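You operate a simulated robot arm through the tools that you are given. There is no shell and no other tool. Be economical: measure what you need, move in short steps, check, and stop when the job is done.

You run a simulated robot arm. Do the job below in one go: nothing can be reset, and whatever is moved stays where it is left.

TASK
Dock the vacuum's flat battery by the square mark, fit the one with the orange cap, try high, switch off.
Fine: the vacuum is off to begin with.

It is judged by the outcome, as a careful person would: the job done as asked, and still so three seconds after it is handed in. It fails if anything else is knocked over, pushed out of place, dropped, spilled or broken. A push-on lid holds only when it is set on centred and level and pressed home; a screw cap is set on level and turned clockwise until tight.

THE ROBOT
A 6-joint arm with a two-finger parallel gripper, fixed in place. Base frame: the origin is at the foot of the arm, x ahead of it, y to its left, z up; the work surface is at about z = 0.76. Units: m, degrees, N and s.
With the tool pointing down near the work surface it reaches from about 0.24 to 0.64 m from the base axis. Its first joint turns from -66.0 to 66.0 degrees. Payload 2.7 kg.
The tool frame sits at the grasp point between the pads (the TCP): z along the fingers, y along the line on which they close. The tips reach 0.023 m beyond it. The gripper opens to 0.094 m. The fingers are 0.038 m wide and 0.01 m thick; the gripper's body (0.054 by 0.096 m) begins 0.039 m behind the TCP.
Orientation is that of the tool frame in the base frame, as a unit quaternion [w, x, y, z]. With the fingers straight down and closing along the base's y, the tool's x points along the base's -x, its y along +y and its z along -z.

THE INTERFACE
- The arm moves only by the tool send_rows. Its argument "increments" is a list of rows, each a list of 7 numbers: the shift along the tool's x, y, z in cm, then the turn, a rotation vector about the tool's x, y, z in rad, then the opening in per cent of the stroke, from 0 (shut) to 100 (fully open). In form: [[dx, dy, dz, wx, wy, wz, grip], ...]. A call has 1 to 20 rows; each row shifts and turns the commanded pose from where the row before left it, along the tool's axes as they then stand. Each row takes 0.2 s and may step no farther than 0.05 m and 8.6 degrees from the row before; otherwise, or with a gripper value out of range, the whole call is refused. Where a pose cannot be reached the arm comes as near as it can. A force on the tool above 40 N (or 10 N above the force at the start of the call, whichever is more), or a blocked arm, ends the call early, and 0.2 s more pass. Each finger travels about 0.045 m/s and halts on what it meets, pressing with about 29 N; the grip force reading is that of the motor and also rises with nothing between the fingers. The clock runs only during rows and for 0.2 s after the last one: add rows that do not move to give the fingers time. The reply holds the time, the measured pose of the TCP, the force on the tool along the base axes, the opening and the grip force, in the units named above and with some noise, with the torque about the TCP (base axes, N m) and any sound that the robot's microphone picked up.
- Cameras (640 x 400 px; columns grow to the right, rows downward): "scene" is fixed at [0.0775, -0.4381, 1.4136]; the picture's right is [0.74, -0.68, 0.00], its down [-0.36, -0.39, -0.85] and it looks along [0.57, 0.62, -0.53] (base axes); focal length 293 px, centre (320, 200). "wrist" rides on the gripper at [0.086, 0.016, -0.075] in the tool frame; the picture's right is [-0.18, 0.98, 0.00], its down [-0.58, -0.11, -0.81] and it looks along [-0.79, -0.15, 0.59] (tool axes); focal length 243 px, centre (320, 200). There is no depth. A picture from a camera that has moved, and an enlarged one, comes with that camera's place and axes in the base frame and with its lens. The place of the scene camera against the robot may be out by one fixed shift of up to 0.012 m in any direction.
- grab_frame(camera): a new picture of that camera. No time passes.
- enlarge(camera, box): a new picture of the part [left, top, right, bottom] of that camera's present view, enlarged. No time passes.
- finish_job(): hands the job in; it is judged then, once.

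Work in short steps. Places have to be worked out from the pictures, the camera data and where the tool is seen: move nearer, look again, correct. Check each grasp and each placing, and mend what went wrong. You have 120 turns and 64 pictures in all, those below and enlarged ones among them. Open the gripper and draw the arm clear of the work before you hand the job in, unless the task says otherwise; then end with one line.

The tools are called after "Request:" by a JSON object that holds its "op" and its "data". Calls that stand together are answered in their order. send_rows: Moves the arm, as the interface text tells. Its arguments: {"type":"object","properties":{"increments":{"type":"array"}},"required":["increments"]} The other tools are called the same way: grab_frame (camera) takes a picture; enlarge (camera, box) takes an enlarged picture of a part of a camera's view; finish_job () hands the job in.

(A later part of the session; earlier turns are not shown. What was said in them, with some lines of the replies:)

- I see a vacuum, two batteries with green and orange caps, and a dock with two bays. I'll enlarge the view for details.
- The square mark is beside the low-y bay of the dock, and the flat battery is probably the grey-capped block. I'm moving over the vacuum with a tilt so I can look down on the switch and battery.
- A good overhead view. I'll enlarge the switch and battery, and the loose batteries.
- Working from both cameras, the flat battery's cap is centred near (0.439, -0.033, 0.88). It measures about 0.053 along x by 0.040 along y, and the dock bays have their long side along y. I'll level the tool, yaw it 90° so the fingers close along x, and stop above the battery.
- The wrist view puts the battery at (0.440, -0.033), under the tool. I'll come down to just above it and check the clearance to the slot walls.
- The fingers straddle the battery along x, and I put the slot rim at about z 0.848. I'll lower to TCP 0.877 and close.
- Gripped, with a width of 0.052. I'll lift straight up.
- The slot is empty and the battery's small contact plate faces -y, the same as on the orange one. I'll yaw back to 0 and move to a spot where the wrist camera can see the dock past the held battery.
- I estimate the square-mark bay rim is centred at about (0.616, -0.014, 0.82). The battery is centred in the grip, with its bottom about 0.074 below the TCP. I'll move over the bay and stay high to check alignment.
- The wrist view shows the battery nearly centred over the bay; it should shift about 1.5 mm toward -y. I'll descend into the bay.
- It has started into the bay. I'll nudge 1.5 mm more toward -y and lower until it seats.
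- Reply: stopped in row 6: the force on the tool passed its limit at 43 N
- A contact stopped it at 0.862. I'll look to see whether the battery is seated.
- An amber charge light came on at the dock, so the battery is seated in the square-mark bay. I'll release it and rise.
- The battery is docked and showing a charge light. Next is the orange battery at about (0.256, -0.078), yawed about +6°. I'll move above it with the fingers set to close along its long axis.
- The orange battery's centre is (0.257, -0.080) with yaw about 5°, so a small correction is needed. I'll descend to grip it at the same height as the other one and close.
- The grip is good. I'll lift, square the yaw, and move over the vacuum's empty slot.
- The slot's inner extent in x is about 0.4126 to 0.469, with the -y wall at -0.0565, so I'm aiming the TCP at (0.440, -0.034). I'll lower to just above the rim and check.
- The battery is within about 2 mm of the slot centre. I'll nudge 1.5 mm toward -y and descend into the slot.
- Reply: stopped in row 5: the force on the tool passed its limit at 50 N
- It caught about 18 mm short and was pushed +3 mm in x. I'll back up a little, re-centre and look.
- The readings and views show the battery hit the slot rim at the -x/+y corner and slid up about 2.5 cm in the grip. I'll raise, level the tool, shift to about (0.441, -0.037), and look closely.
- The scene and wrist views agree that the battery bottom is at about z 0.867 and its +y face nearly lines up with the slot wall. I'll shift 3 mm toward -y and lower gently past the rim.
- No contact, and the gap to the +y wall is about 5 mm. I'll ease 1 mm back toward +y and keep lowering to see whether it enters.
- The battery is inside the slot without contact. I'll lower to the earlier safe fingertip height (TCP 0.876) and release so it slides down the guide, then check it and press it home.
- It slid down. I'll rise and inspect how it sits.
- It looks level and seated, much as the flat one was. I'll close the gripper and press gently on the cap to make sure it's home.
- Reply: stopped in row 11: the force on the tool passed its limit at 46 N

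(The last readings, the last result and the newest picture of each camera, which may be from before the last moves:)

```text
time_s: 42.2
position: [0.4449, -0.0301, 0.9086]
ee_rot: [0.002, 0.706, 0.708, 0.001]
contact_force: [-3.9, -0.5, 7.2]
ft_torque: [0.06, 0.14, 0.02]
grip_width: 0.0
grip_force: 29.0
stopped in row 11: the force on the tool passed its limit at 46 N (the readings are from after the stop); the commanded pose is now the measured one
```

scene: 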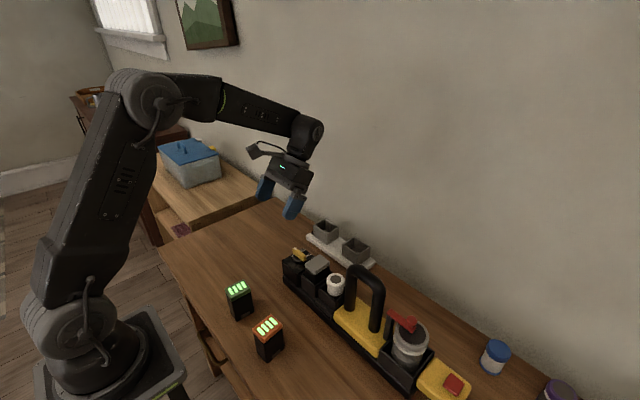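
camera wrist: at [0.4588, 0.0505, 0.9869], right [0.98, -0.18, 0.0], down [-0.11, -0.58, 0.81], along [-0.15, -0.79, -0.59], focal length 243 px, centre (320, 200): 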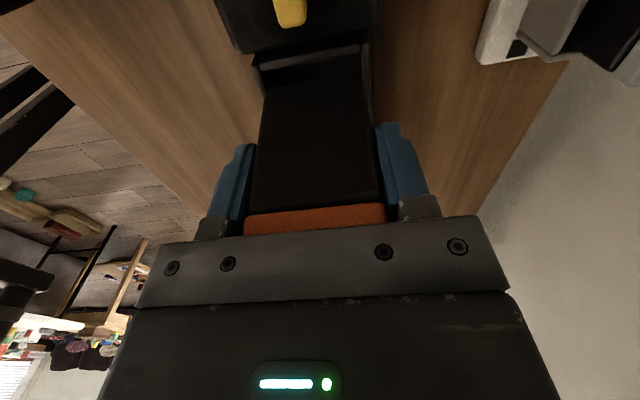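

The cap pressed against firm resistance at about z 0.885, so the battery is home. I work out the knob bar's centre as (0.438, 0.038), top z 0.868, pointing to OFF (+y), with HIGH 90° clockwise (+x). I'll move above it, and test in free air whether the wrist can turn another 90°.

Request:
{"op": "send_rows", "data": {"increments": [[0, 0, -4, 0, 0, 0, 0], [0, 0, -4, 0, 0, 0, 30], [3.4, -0.35, -1, 0, 0, 0, 60], [3.4, -0.35, 0, 0, 0, 0, 60], [0, 0, 0, 0, 0, 0.1428, 60], [0, 0, 0, 0, 0, 0.1428, 60], [0, 0, 0, 0, 0, 0.1428, 60], [0, 0, 0, 0, 0, 0.1428, 60], [0, 0, 0, 0, 0, 0.1428, 60], [0, 0, 0, 0, 0, 0.1428, 60], [0, 0, 0, 0, 0, 0.1428, 60], [0, 0, 0, 0, 0, 0.1428, 60], [0, 0, 0, 0, 0, 0.1428, 60], [0, 0, 0, 0, 0, 0.1428, 60], [0, 0, 0, 0, 0, 0.1428, 60], [0, 0, 0, 0, 0, 0, 60], [0, 0, 0, 0, 0, 0, 60]]}}

Request:
{"op": "enlarge", "data": {"camera": "scene", "box": [270, 220, 390, 310]}}

```text
time_s: 45.8
position: [0.4366, -0.0721, 0.9867]
ee_rot: [-0.019, 1.0, 0.019, 0.004]
contact_force: [0.4, -0.9, -0.3]
ft_torque: [0.01, 0.0, 0.01]
grip_width: 0.0564
grip_force: 0.1
out of reach, approached as far as the arm can: row 13, 14, 15
```

```text
4.44 times, centred on (330, 265) of scene
camera zoom: at [0.0774, -0.4381, 1.4137], right [0.74, -0.68, 0.0], down [-0.36, -0.39, -0.85], along [0.57, 0.62, -0.53], focal length 1301 px, centre (276, -89)
```

zoom: 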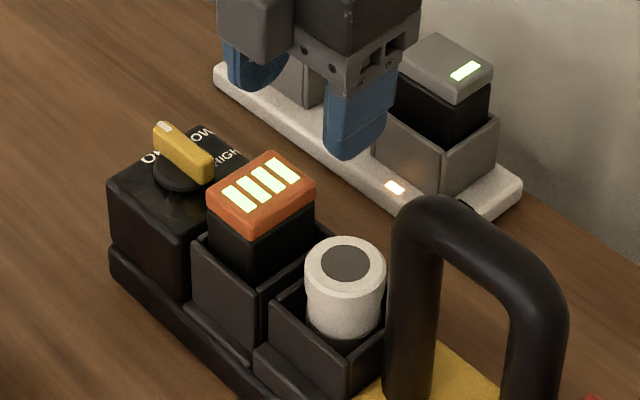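

The wrist limit blocks that direction: it's out of reach near 180°. So I'll grasp with the opposite yaw (-90°) and turn toward 0°. I'm rotating back while raised.

Request:
{"op": "send_rows", "data": {"increments": [[0, 0, -3, 0, 0, 0, 60], [0, 0, 0, 0, 0, -0.1428, 60], [0, 0, 0, 0, 0, -0.1428, 60], [0, 0, 0, 0, 0, -0.1428, 60], [0, 0, 0, 0, 0, -0.1428, 60], [0, 0, 0, 0, 0, -0.1428, 60], [0, 0, 0, 0, 0, -0.1428, 60], [0, 0, 0, 0, 0, -0.1428, 60], [0, 0, 0, 0, 0, -0.1428, 60], [0, 0, 0, 0, 0, -0.1428, 60], [0, 0, 0, 0, 0, -0.1428, 60], [0, 0, 0, 0, 0, -0.1428, 60], [0, 0, 0, 0, 0, -0.1428, 60], [0, 0, 0, 0, 0, -0.1428, 60], [0, 0, 0, 0, 0, -0.1428, 60], [0, 0, 0, 0, 0, -0.1428, 60], [0, 0, 0, 0, 0, -0.1428, 60], [0, 0, 0, 0, 0, -0.1428, 60], [0, 0, 0, 0, 0, 0, 60]]}}

Request:
{"op": "send_rows", "data": {"increments": [[0, 0, 0, 0, 0, -0.1428, 60], [0, 0, 0, 0, 0, -0.1428, 60], [0, 0, 0, 0, 0, -0.1428, 60], [0, 0, 0, 0, 0, -0.1428, 60], [0, 0, 0, 0, 0, -0.1428, 60], [0, 0, 0, 0, 0, -0.1428, 60], [0, 0, 0, 0, 0, -0.1428, 60], [0, 0, 0, 0, 0, -0.1428, 60], [0, 0, 0, 0, 0, -0.1428, 60], [0, 0, 0, 0, 0, -0.1428, 60], [0, 0, 0, 0, 0, -0.1428, 60], [0, 0, 0, 0, 0, -0.1428, 60], [0, 0, 0, 0, 0, -0.1428, 60], [0, 0, 0, 0, 0, -0.1428, 60], [0, 0, 0, 0, 0, 0, 60], [0, 0, 0, 0, 0, 0, 60]]}}

```text
time_s: 49.8
position: [0.4371, -0.0729, 1.017]
ee_rot: [-0.002, 0.331, 0.943, 0.018]
contact_force: [0.6, 1.1, 0.2]
ft_torque: [0.0, -0.07, 0.01]
grip_width: 0.0562
grip_force: 0.0
```

```text
time_s: 53.2
position: [0.437, -0.0725, 1.018]
ee_rot: [0.015, -0.614, 0.789, 0.013]
contact_force: [-0.4, 0.0, 0.9]
ft_torque: [0.02, -0.01, 0.0]
grip_width: 0.0561
grip_force: 0.0
```

The yaw is close, with a slight residual tilt. I'll level it, finish the yaw, and move over the knob.

Request:
{"op": "send_rows", "data": {"increments": [[0, 0, 0, 0, 0, -0.115, 60], [0, 0, 0, 0, 0, -0.115, 60], [0, 0, 0, -0.0077, 0.039, 0, 60], [-3.7, 0, 0, 0, 0, 0, 60], [-3.7, 0, 0, 0, 0, 0, 60], [-3.65, 0, 0, 0, 0, 0, 60], [0, 0, 4, 0, 0, 0, 60], [0, 0, 0, 0, 0, 0, 60]]}}

Request:
{"op": "enlarge", "data": {"camera": "wrist", "box": [220, 0, 420, 125]}}

```text
time_s: 55.0
position: [0.4382, 0.0383, 0.9773]
ee_rot: [-0.001, -0.7, 0.714, 0.0]
contact_force: [1.1, 0.4, 0.8]
ft_torque: [-0.03, -0.02, -0.02]
grip_width: 0.0564
grip_force: 0.0
```

```text
3.20 times, centred on (320, 62) of wrist
camera zoom: at [0.4209, -0.048, 1.0518], right [-0.98, 0.2, 0.0], down [0.12, 0.58, 0.81], along [0.16, 0.79, -0.59], focal length 776 px, centre (320, 640)
```

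zoom: 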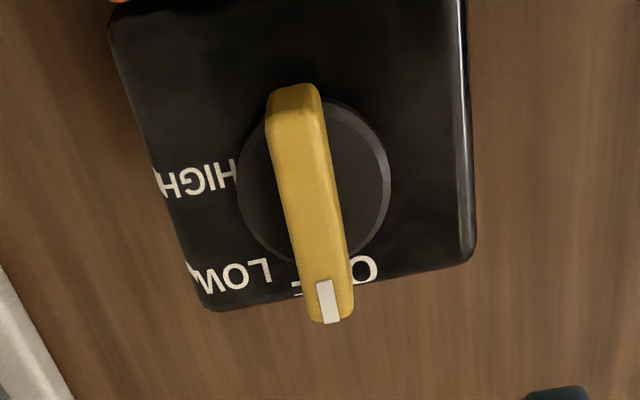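

The bar is centred at about (0.439, 0.037), 0.0495 long and about 0.012 wide. I'll lower to TCP 0.879 and close on it.

Request:
{"op": "send_rows", "data": {"increments": [[0.15, -0.08, 4, 0, 0, 0, 60], [0, 0, 3, 0, 0, 0, 60], [0, 0, 1.8, 0, 0, 0, 60], [0, 0, 1.0, 0, 0, 0, 60], [0, 0, 0, 0, 0, 0, 40], [0, 0, 0, 0, 0, 0, 20], [0, 0, 0, 0, 0, 0, 5], [0, 0, 0, 0, 0, 0, 5], [0, 0, 0, 0, 0, 0, 5]]}}

Request:
{"op": "enlarge", "data": {"camera": "scene", "box": [270, 220, 390, 310]}}

```text
time_s: 57.0
position: [0.4388, 0.0354, 0.879]
ee_rot: [-0.001, -0.7, 0.714, -0.001]
contact_force: [4.8, -0.9, 0.3]
ft_torque: [0.13, -0.08, 0.01]
grip_width: 0.0115
grip_force: 29.1
```

```text
4.44 times, centred on (330, 265) of scene
camera zoom: at [0.0776, -0.4382, 1.4136], right [0.74, -0.68, 0.0], down [-0.36, -0.39, -0.85], along [0.57, 0.62, -0.53], focal length 1301 px, centre (276, -89)
```

zoom: 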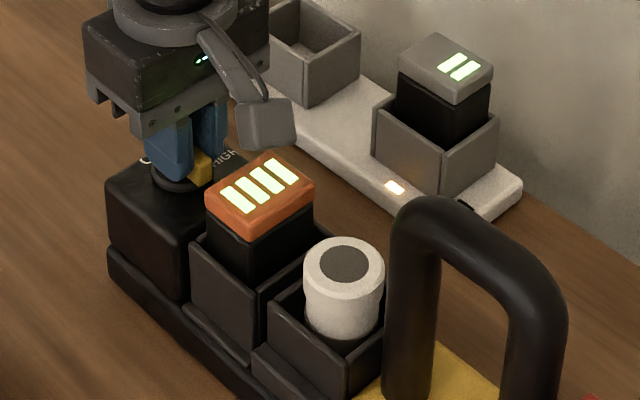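

The knob bar is gripped at 0.0115. I'll rotate it clockwise 90° toward HIGH.

Request:
{"op": "send_rows", "data": {"increments": [[0, -0.08, 0, 0, 0, 0, 5], [0, 0, 0, 0, 0, 0.14, 5], [0, 0, 0, 0, 0, 0.14, 5], [0, 0, 0, 0, 0, 0.14, 5], [0, 0, 0, 0, 0, 0.14, 5], [0, 0, 0, 0, 0, 0.14, 5], [0, 0, 0, 0, 0, 0, 5]]}}

Request:
{"op": "send_rows", "data": {"increments": [[0, 0, 0, 0, 0, 0.14, 5], [0, 0, 0, 0, 0, 0.14, 5], [0, 0, 0, 0, 0, 0.14, 5], [0, 0, 0, 0, 0, 0.14, 5], [0, 0, 0, 0, 0, 0.14, 5], [0, 0, 0, 0, 0, 0.14, 5], [0, 0, 0, 0, 0, 0.03, 5], [0, 0, 0, 0, 0, 0, 5]]}}

Request:
{"op": "enlarge", "data": {"camera": "scene", "box": [270, 220, 390, 310]}}

```text
time_s: 58.6
position: [0.4404, 0.0367, 0.8791]
ee_rot: [0.001, -0.412, 0.911, -0.001]
contact_force: [-12.2, 11.3, 19.5]
ft_torque: [0.0, 0.43, 0.03]
grip_width: 0.0119
grip_force: 28.8
```

```text
time_s: 60.4
position: [0.4398, 0.0352, 0.8795]
ee_rot: [0.0, 0.01, 1.0, -0.001]
contact_force: [1.2, 0.5, 0.1]
ft_torque: [0.06, -0.38, 0.56]
grip_width: 0.0117
grip_force: 28.9
```

```text
4.44 times, centred on (330, 265) of scene
camera zoom: at [0.0776, -0.4381, 1.4136], right [0.74, -0.68, 0.0], down [-0.36, -0.39, -0.85], along [0.57, 0.62, -0.53], focal length 1301 px, centre (276, -89)
```

zoom: 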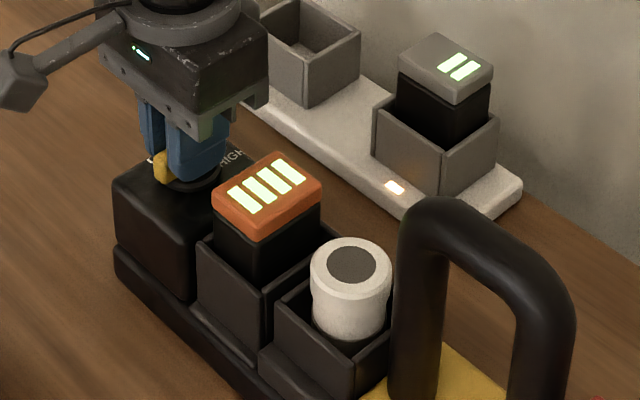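

The knob turned and the torque suggests the end stop, but no sound was reported and the vacuum shifted a few mm. I'll check the knob pointer from both cameras.

Request:
{"op": "enlarge", "data": {"camera": "wrist", "box": [220, 60, 420, 185]}}

Request:
{"op": "grab_frame", "data": {"camera": "scene"}}

```text
3.20 times, centred on (320, 122) of wrist
camera zoom: at [0.3542, 0.0529, 0.9533], right [0.2, 0.98, 0.0], down [0.58, -0.12, 0.81], along [0.79, -0.16, -0.59], focal length 776 px, centre (320, 448)
```

zoom: 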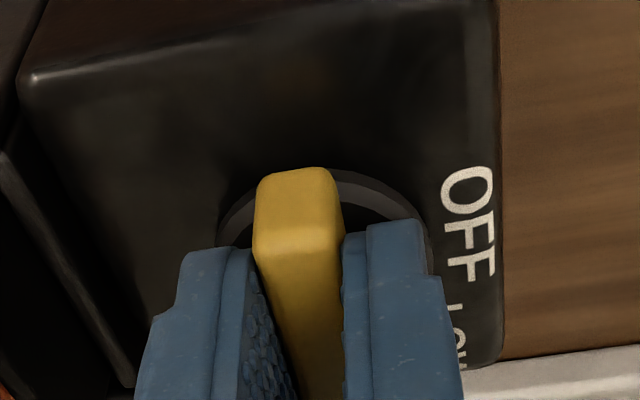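

```text
18 pictures are left
```

scene: 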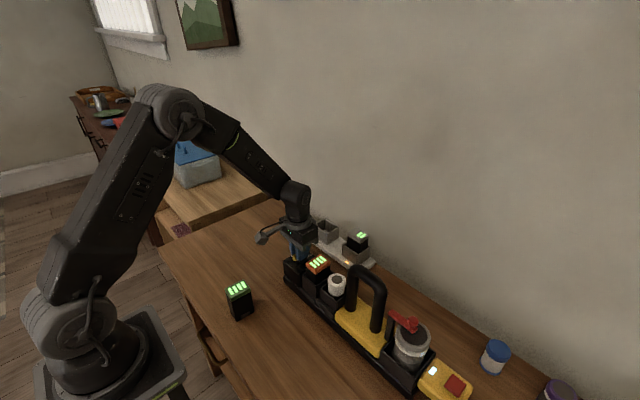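

The knob now points +x (HIGH), and a light seems to have appeared on the vacuum's nozzle end. I'll check it.

Request:
{"op": "enlarge", "data": {"camera": "scene", "box": [360, 300, 500, 400]}}

Request:
{"op": "send_rows", "data": {"increments": [[0, 0, 0, 0, 0, 0, 5], [0, 0, 0, 0, 0, 0, 5]]}}

```text
4.00 times, centred on (430, 350) of scene
camera zoom: at [0.0776, -0.4381, 1.4136], right [0.74, -0.68, 0.0], down [-0.36, -0.39, -0.85], along [0.57, 0.62, -0.53], focal length 1171 px, centre (-120, -400)
```

zoom: 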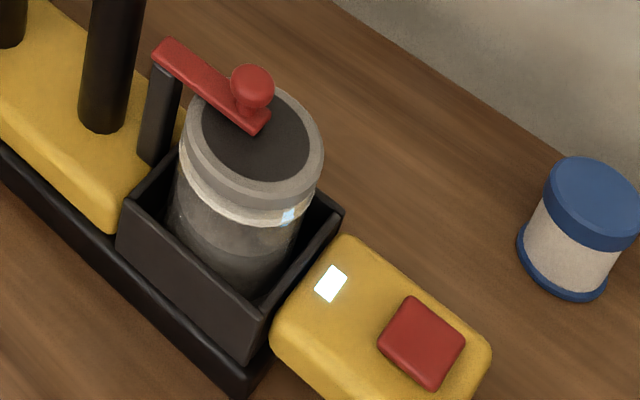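

```text
time_s: 61.0
position: [0.4403, 0.0344, 0.8797]
ee_rot: [0.0, 0.009, 1.0, -0.001]
contact_force: [1.4, -1.9, -0.2]
ft_torque: [0.06, -0.41, 0.48]
grip_width: 0.0117
grip_force: 29.1
```

The status light is lit, so the vacuum is running. I'll let go and rise to confirm the pointer really sits at HIGH before switching off.

Request:
{"op": "send_rows", "data": {"increments": [[0, 0, 0, 0, 0, 0, 30], [0, 0, 0, 0, 0, 0, 50], [0, 0, 0, 0, 0, 0, 60], [0, 0, -3, 0, 0, 0, 60], [0, 0, -4, 0, 0, 0, 60], [0, 0, -3, 0, 0, 0, 60], [0, 0, 0, 0, 0, 0, 60]]}}

Request:
{"op": "enlarge", "data": {"camera": "wrist", "box": [220, 0, 420, 125]}}

```text
time_s: 62.6
position: [0.4396, 0.0373, 0.9793]
ee_rot: [0.001, 0.01, 1.0, -0.001]
contact_force: [0.2, 0.2, 0.2]
ft_torque: [-0.02, 0.02, 0.01]
grip_width: 0.0563
grip_force: 0.0
```

```text
3.20 times, centred on (320, 62) of wrist
camera zoom: at [0.3541, 0.0543, 1.0535], right [0.2, 0.98, 0.0], down [0.58, -0.12, 0.81], along [0.79, -0.16, -0.59], focal length 776 px, centre (320, 640)
```

zoom: 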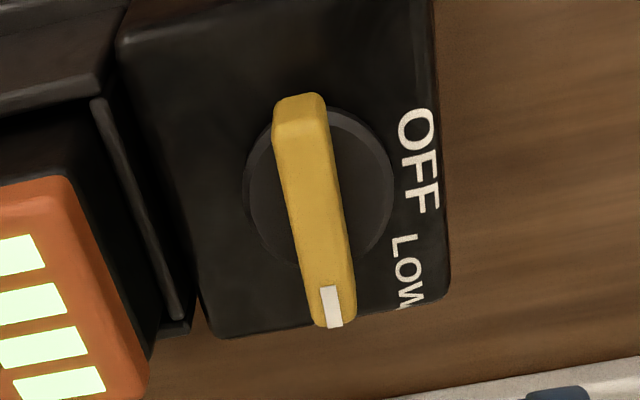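

The pointer sits on HIGH and the status light was on, so the high setting worked. I'll regrasp the bar, centred and slightly loose to avoid shoving the vacuum, and turn it back 90° counter-clockwise to OFF.

Request:
{"op": "send_rows", "data": {"increments": [[-0.14, -0.1, 4, 0, 0, 0.015, 60], [0, 0, 4, 0, 0, 0, 60], [0, 0, 2, 0, 0, 0, 40], [0, 0, 0, 0, 0, 0, 25], [0, 0, 0, 0, 0, 0, 15], [0, 0, 0, 0, 0, 0, 15], [0, 0, 0, 0, 0, 0, 15]]}}

Request:
{"op": "send_rows", "data": {"increments": [[0, 0, 0, 0, 0, -0.14, 15], [0, 0, 0, 0, 0, -0.14, 15], [0, 0, 0, 0, 0, -0.14, 15], [0, 0, 0, 0, 0, -0.14, 15], [0, 0, 0, 0, 0, -0.14, 15], [0, 0, 0, 0, 0, -0.14, 15], [0, 0, 0, 0, 0, -0.14, 15], [0, 0, 0, 0, 0, -0.14, 15], [0, 0, 0, 0, 0, -0.14, 15], [0, 0, 0, 0, 0, -0.14, 15], [0, 0, 0, 0, 0, -0.14, 15], [0, 0, 0, 0, 0, -0.08, 15], [0, 0, 0, 0, 0, 0, 15]]}}

Request:
{"op": "enlarge", "data": {"camera": "scene", "box": [360, 300, 500, 400]}}

```text
time_s: 64.2
position: [0.4417, 0.0374, 0.88]
ee_rot: [0.0, 0.017, 1.0, -0.001]
contact_force: [0.3, -1.7, -0.6]
ft_torque: [-0.04, -0.01, 0.04]
grip_width: 0.0152
grip_force: 0.8
```

```text
time_s: 67.0
position: [0.4408, 0.0348, 0.8797]
ee_rot: [0.0, 0.714, -0.701, 0.001]
contact_force: [2.0, -0.1, -0.5]
ft_torque: [-0.02, -0.03, -0.02]
grip_width: 0.0154
grip_force: 0.9
```

```text
4.00 times, centred on (430, 350) of scene
camera zoom: at [0.0775, -0.4381, 1.4136], right [0.74, -0.68, 0.0], down [-0.36, -0.39, -0.85], along [0.57, 0.62, -0.53], focal length 1171 px, centre (-120, -400)
```

zoom: 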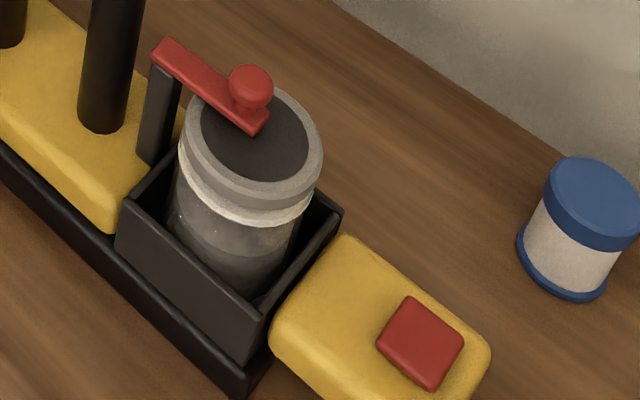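

The status light is off. I'll release, rise clear and confirm the pointer.

Request:
{"op": "send_rows", "data": {"increments": [[0, 0, 0, 0, 0, 0, 40], [0, 0, 0, 0, 0, 0, 60], [0, 0, 0, 0, 0, 0, 60], [0, 0, -3, 0, 0, 0, 60], [0, 0, -4, 0, 0, 0, 60], [0, 0, -3, 0, 0, 0, 60], [0, 0, 0, 0, 0, 0, 60]]}}

Request:
{"op": "enlarge", "data": {"camera": "wrist", "box": [220, 0, 420, 125]}}

Request:
{"op": "enlarge", "data": {"camera": "scene", "box": [270, 220, 390, 310]}}

```text
time_s: 68.6
position: [0.4413, 0.0358, 0.9804]
ee_rot: [0.001, 0.713, -0.702, 0.001]
contact_force: [0.5, 0.9, 0.8]
ft_torque: [0.02, 0.03, -0.02]
grip_width: 0.0563
grip_force: 0.1
```

```text
3.20 times, centred on (320, 62) of wrist
camera zoom: at [0.4272, -0.0524, 1.0551], right [-0.99, 0.17, 0.0], down [0.1, 0.58, 0.81], along [0.14, 0.79, -0.59], focal length 776 px, centre (320, 640)
```

zoom: 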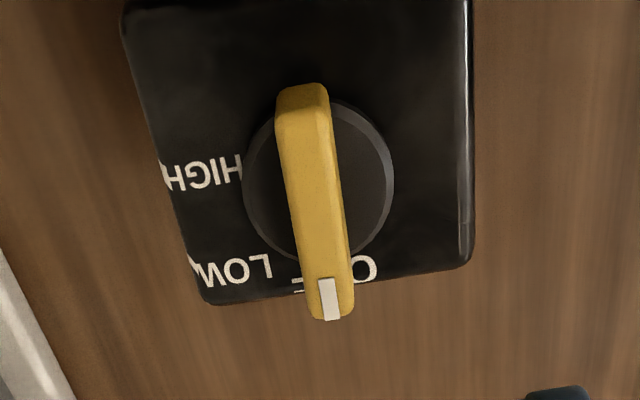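

```text
4.44 times, centred on (330, 265) of scene
camera zoom: at [0.0774, -0.4381, 1.4137], right [0.74, -0.68, 0.0], down [-0.36, -0.39, -0.85], along [0.57, 0.62, -0.53], focal length 1301 px, centre (276, -89)
```

zoom: 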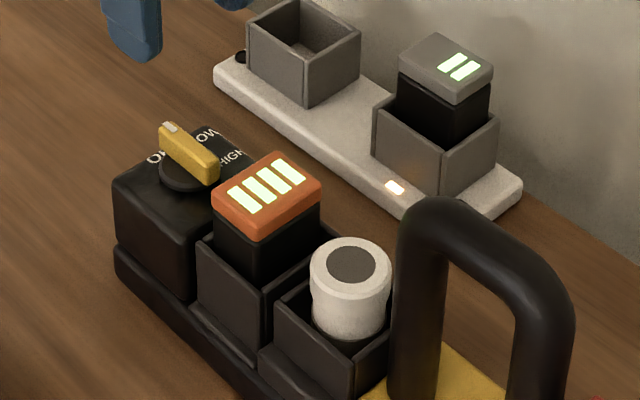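

The pointer is back at OFF, the orange battery is fitted, and the flat one is charging. I'll draw the arm clear.

Request:
{"op": "send_rows", "data": {"increments": [[0, 0, -4.5, 0, 0, 0, 80], [0, 0, -4.5, 0, 0, 0, 100], [0, 0, -4.5, 0, 0, 0, 100], [-4, 1.5, 0, 0, 0, 0, 100], [-4, 1.5, 0, 0, 0, 0, 100], [-4, 1.5, 0, 0, 0, 0, 100], [0, 0, 0, 0, 0, 0, 100]]}}

Request:
{"op": "grab_frame", "data": {"camera": "scene"}}

```text
time_s: 70.2
position: [0.3949, 0.1553, 1.1159]
ee_rot: [0.001, 0.713, -0.702, 0.001]
contact_force: [-0.5, 0.3, 0.6]
ft_torque: [0.01, -0.01, 0.02]
grip_width: 0.0943
grip_force: 0.0
```

```text
12 pictures are left
```

scene: 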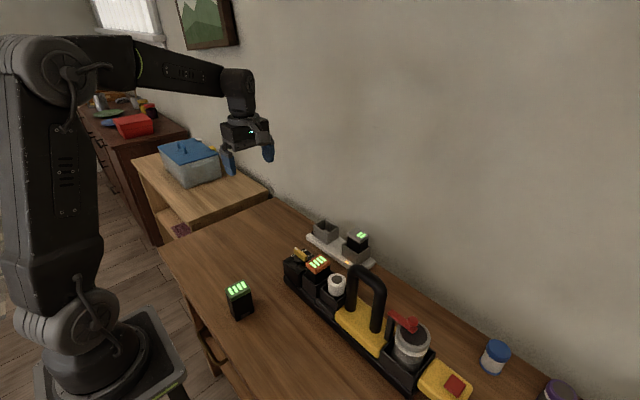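

Everything is in place and the arm is clear, so I'm handing the job in.

Request:
{"op": "finish_job", "data": {}}

```text
The job is handed in.
```

The flat battery is charging in the square-mark bay, the orange-capped one is fitted, and the vacuum's status light came on at HIGH before I switched it back to OFF; the vacuum slid about 4 mm while I turned the knob, and the orange battery slid down the last 2 cm or so into its slot before I pressed it home.
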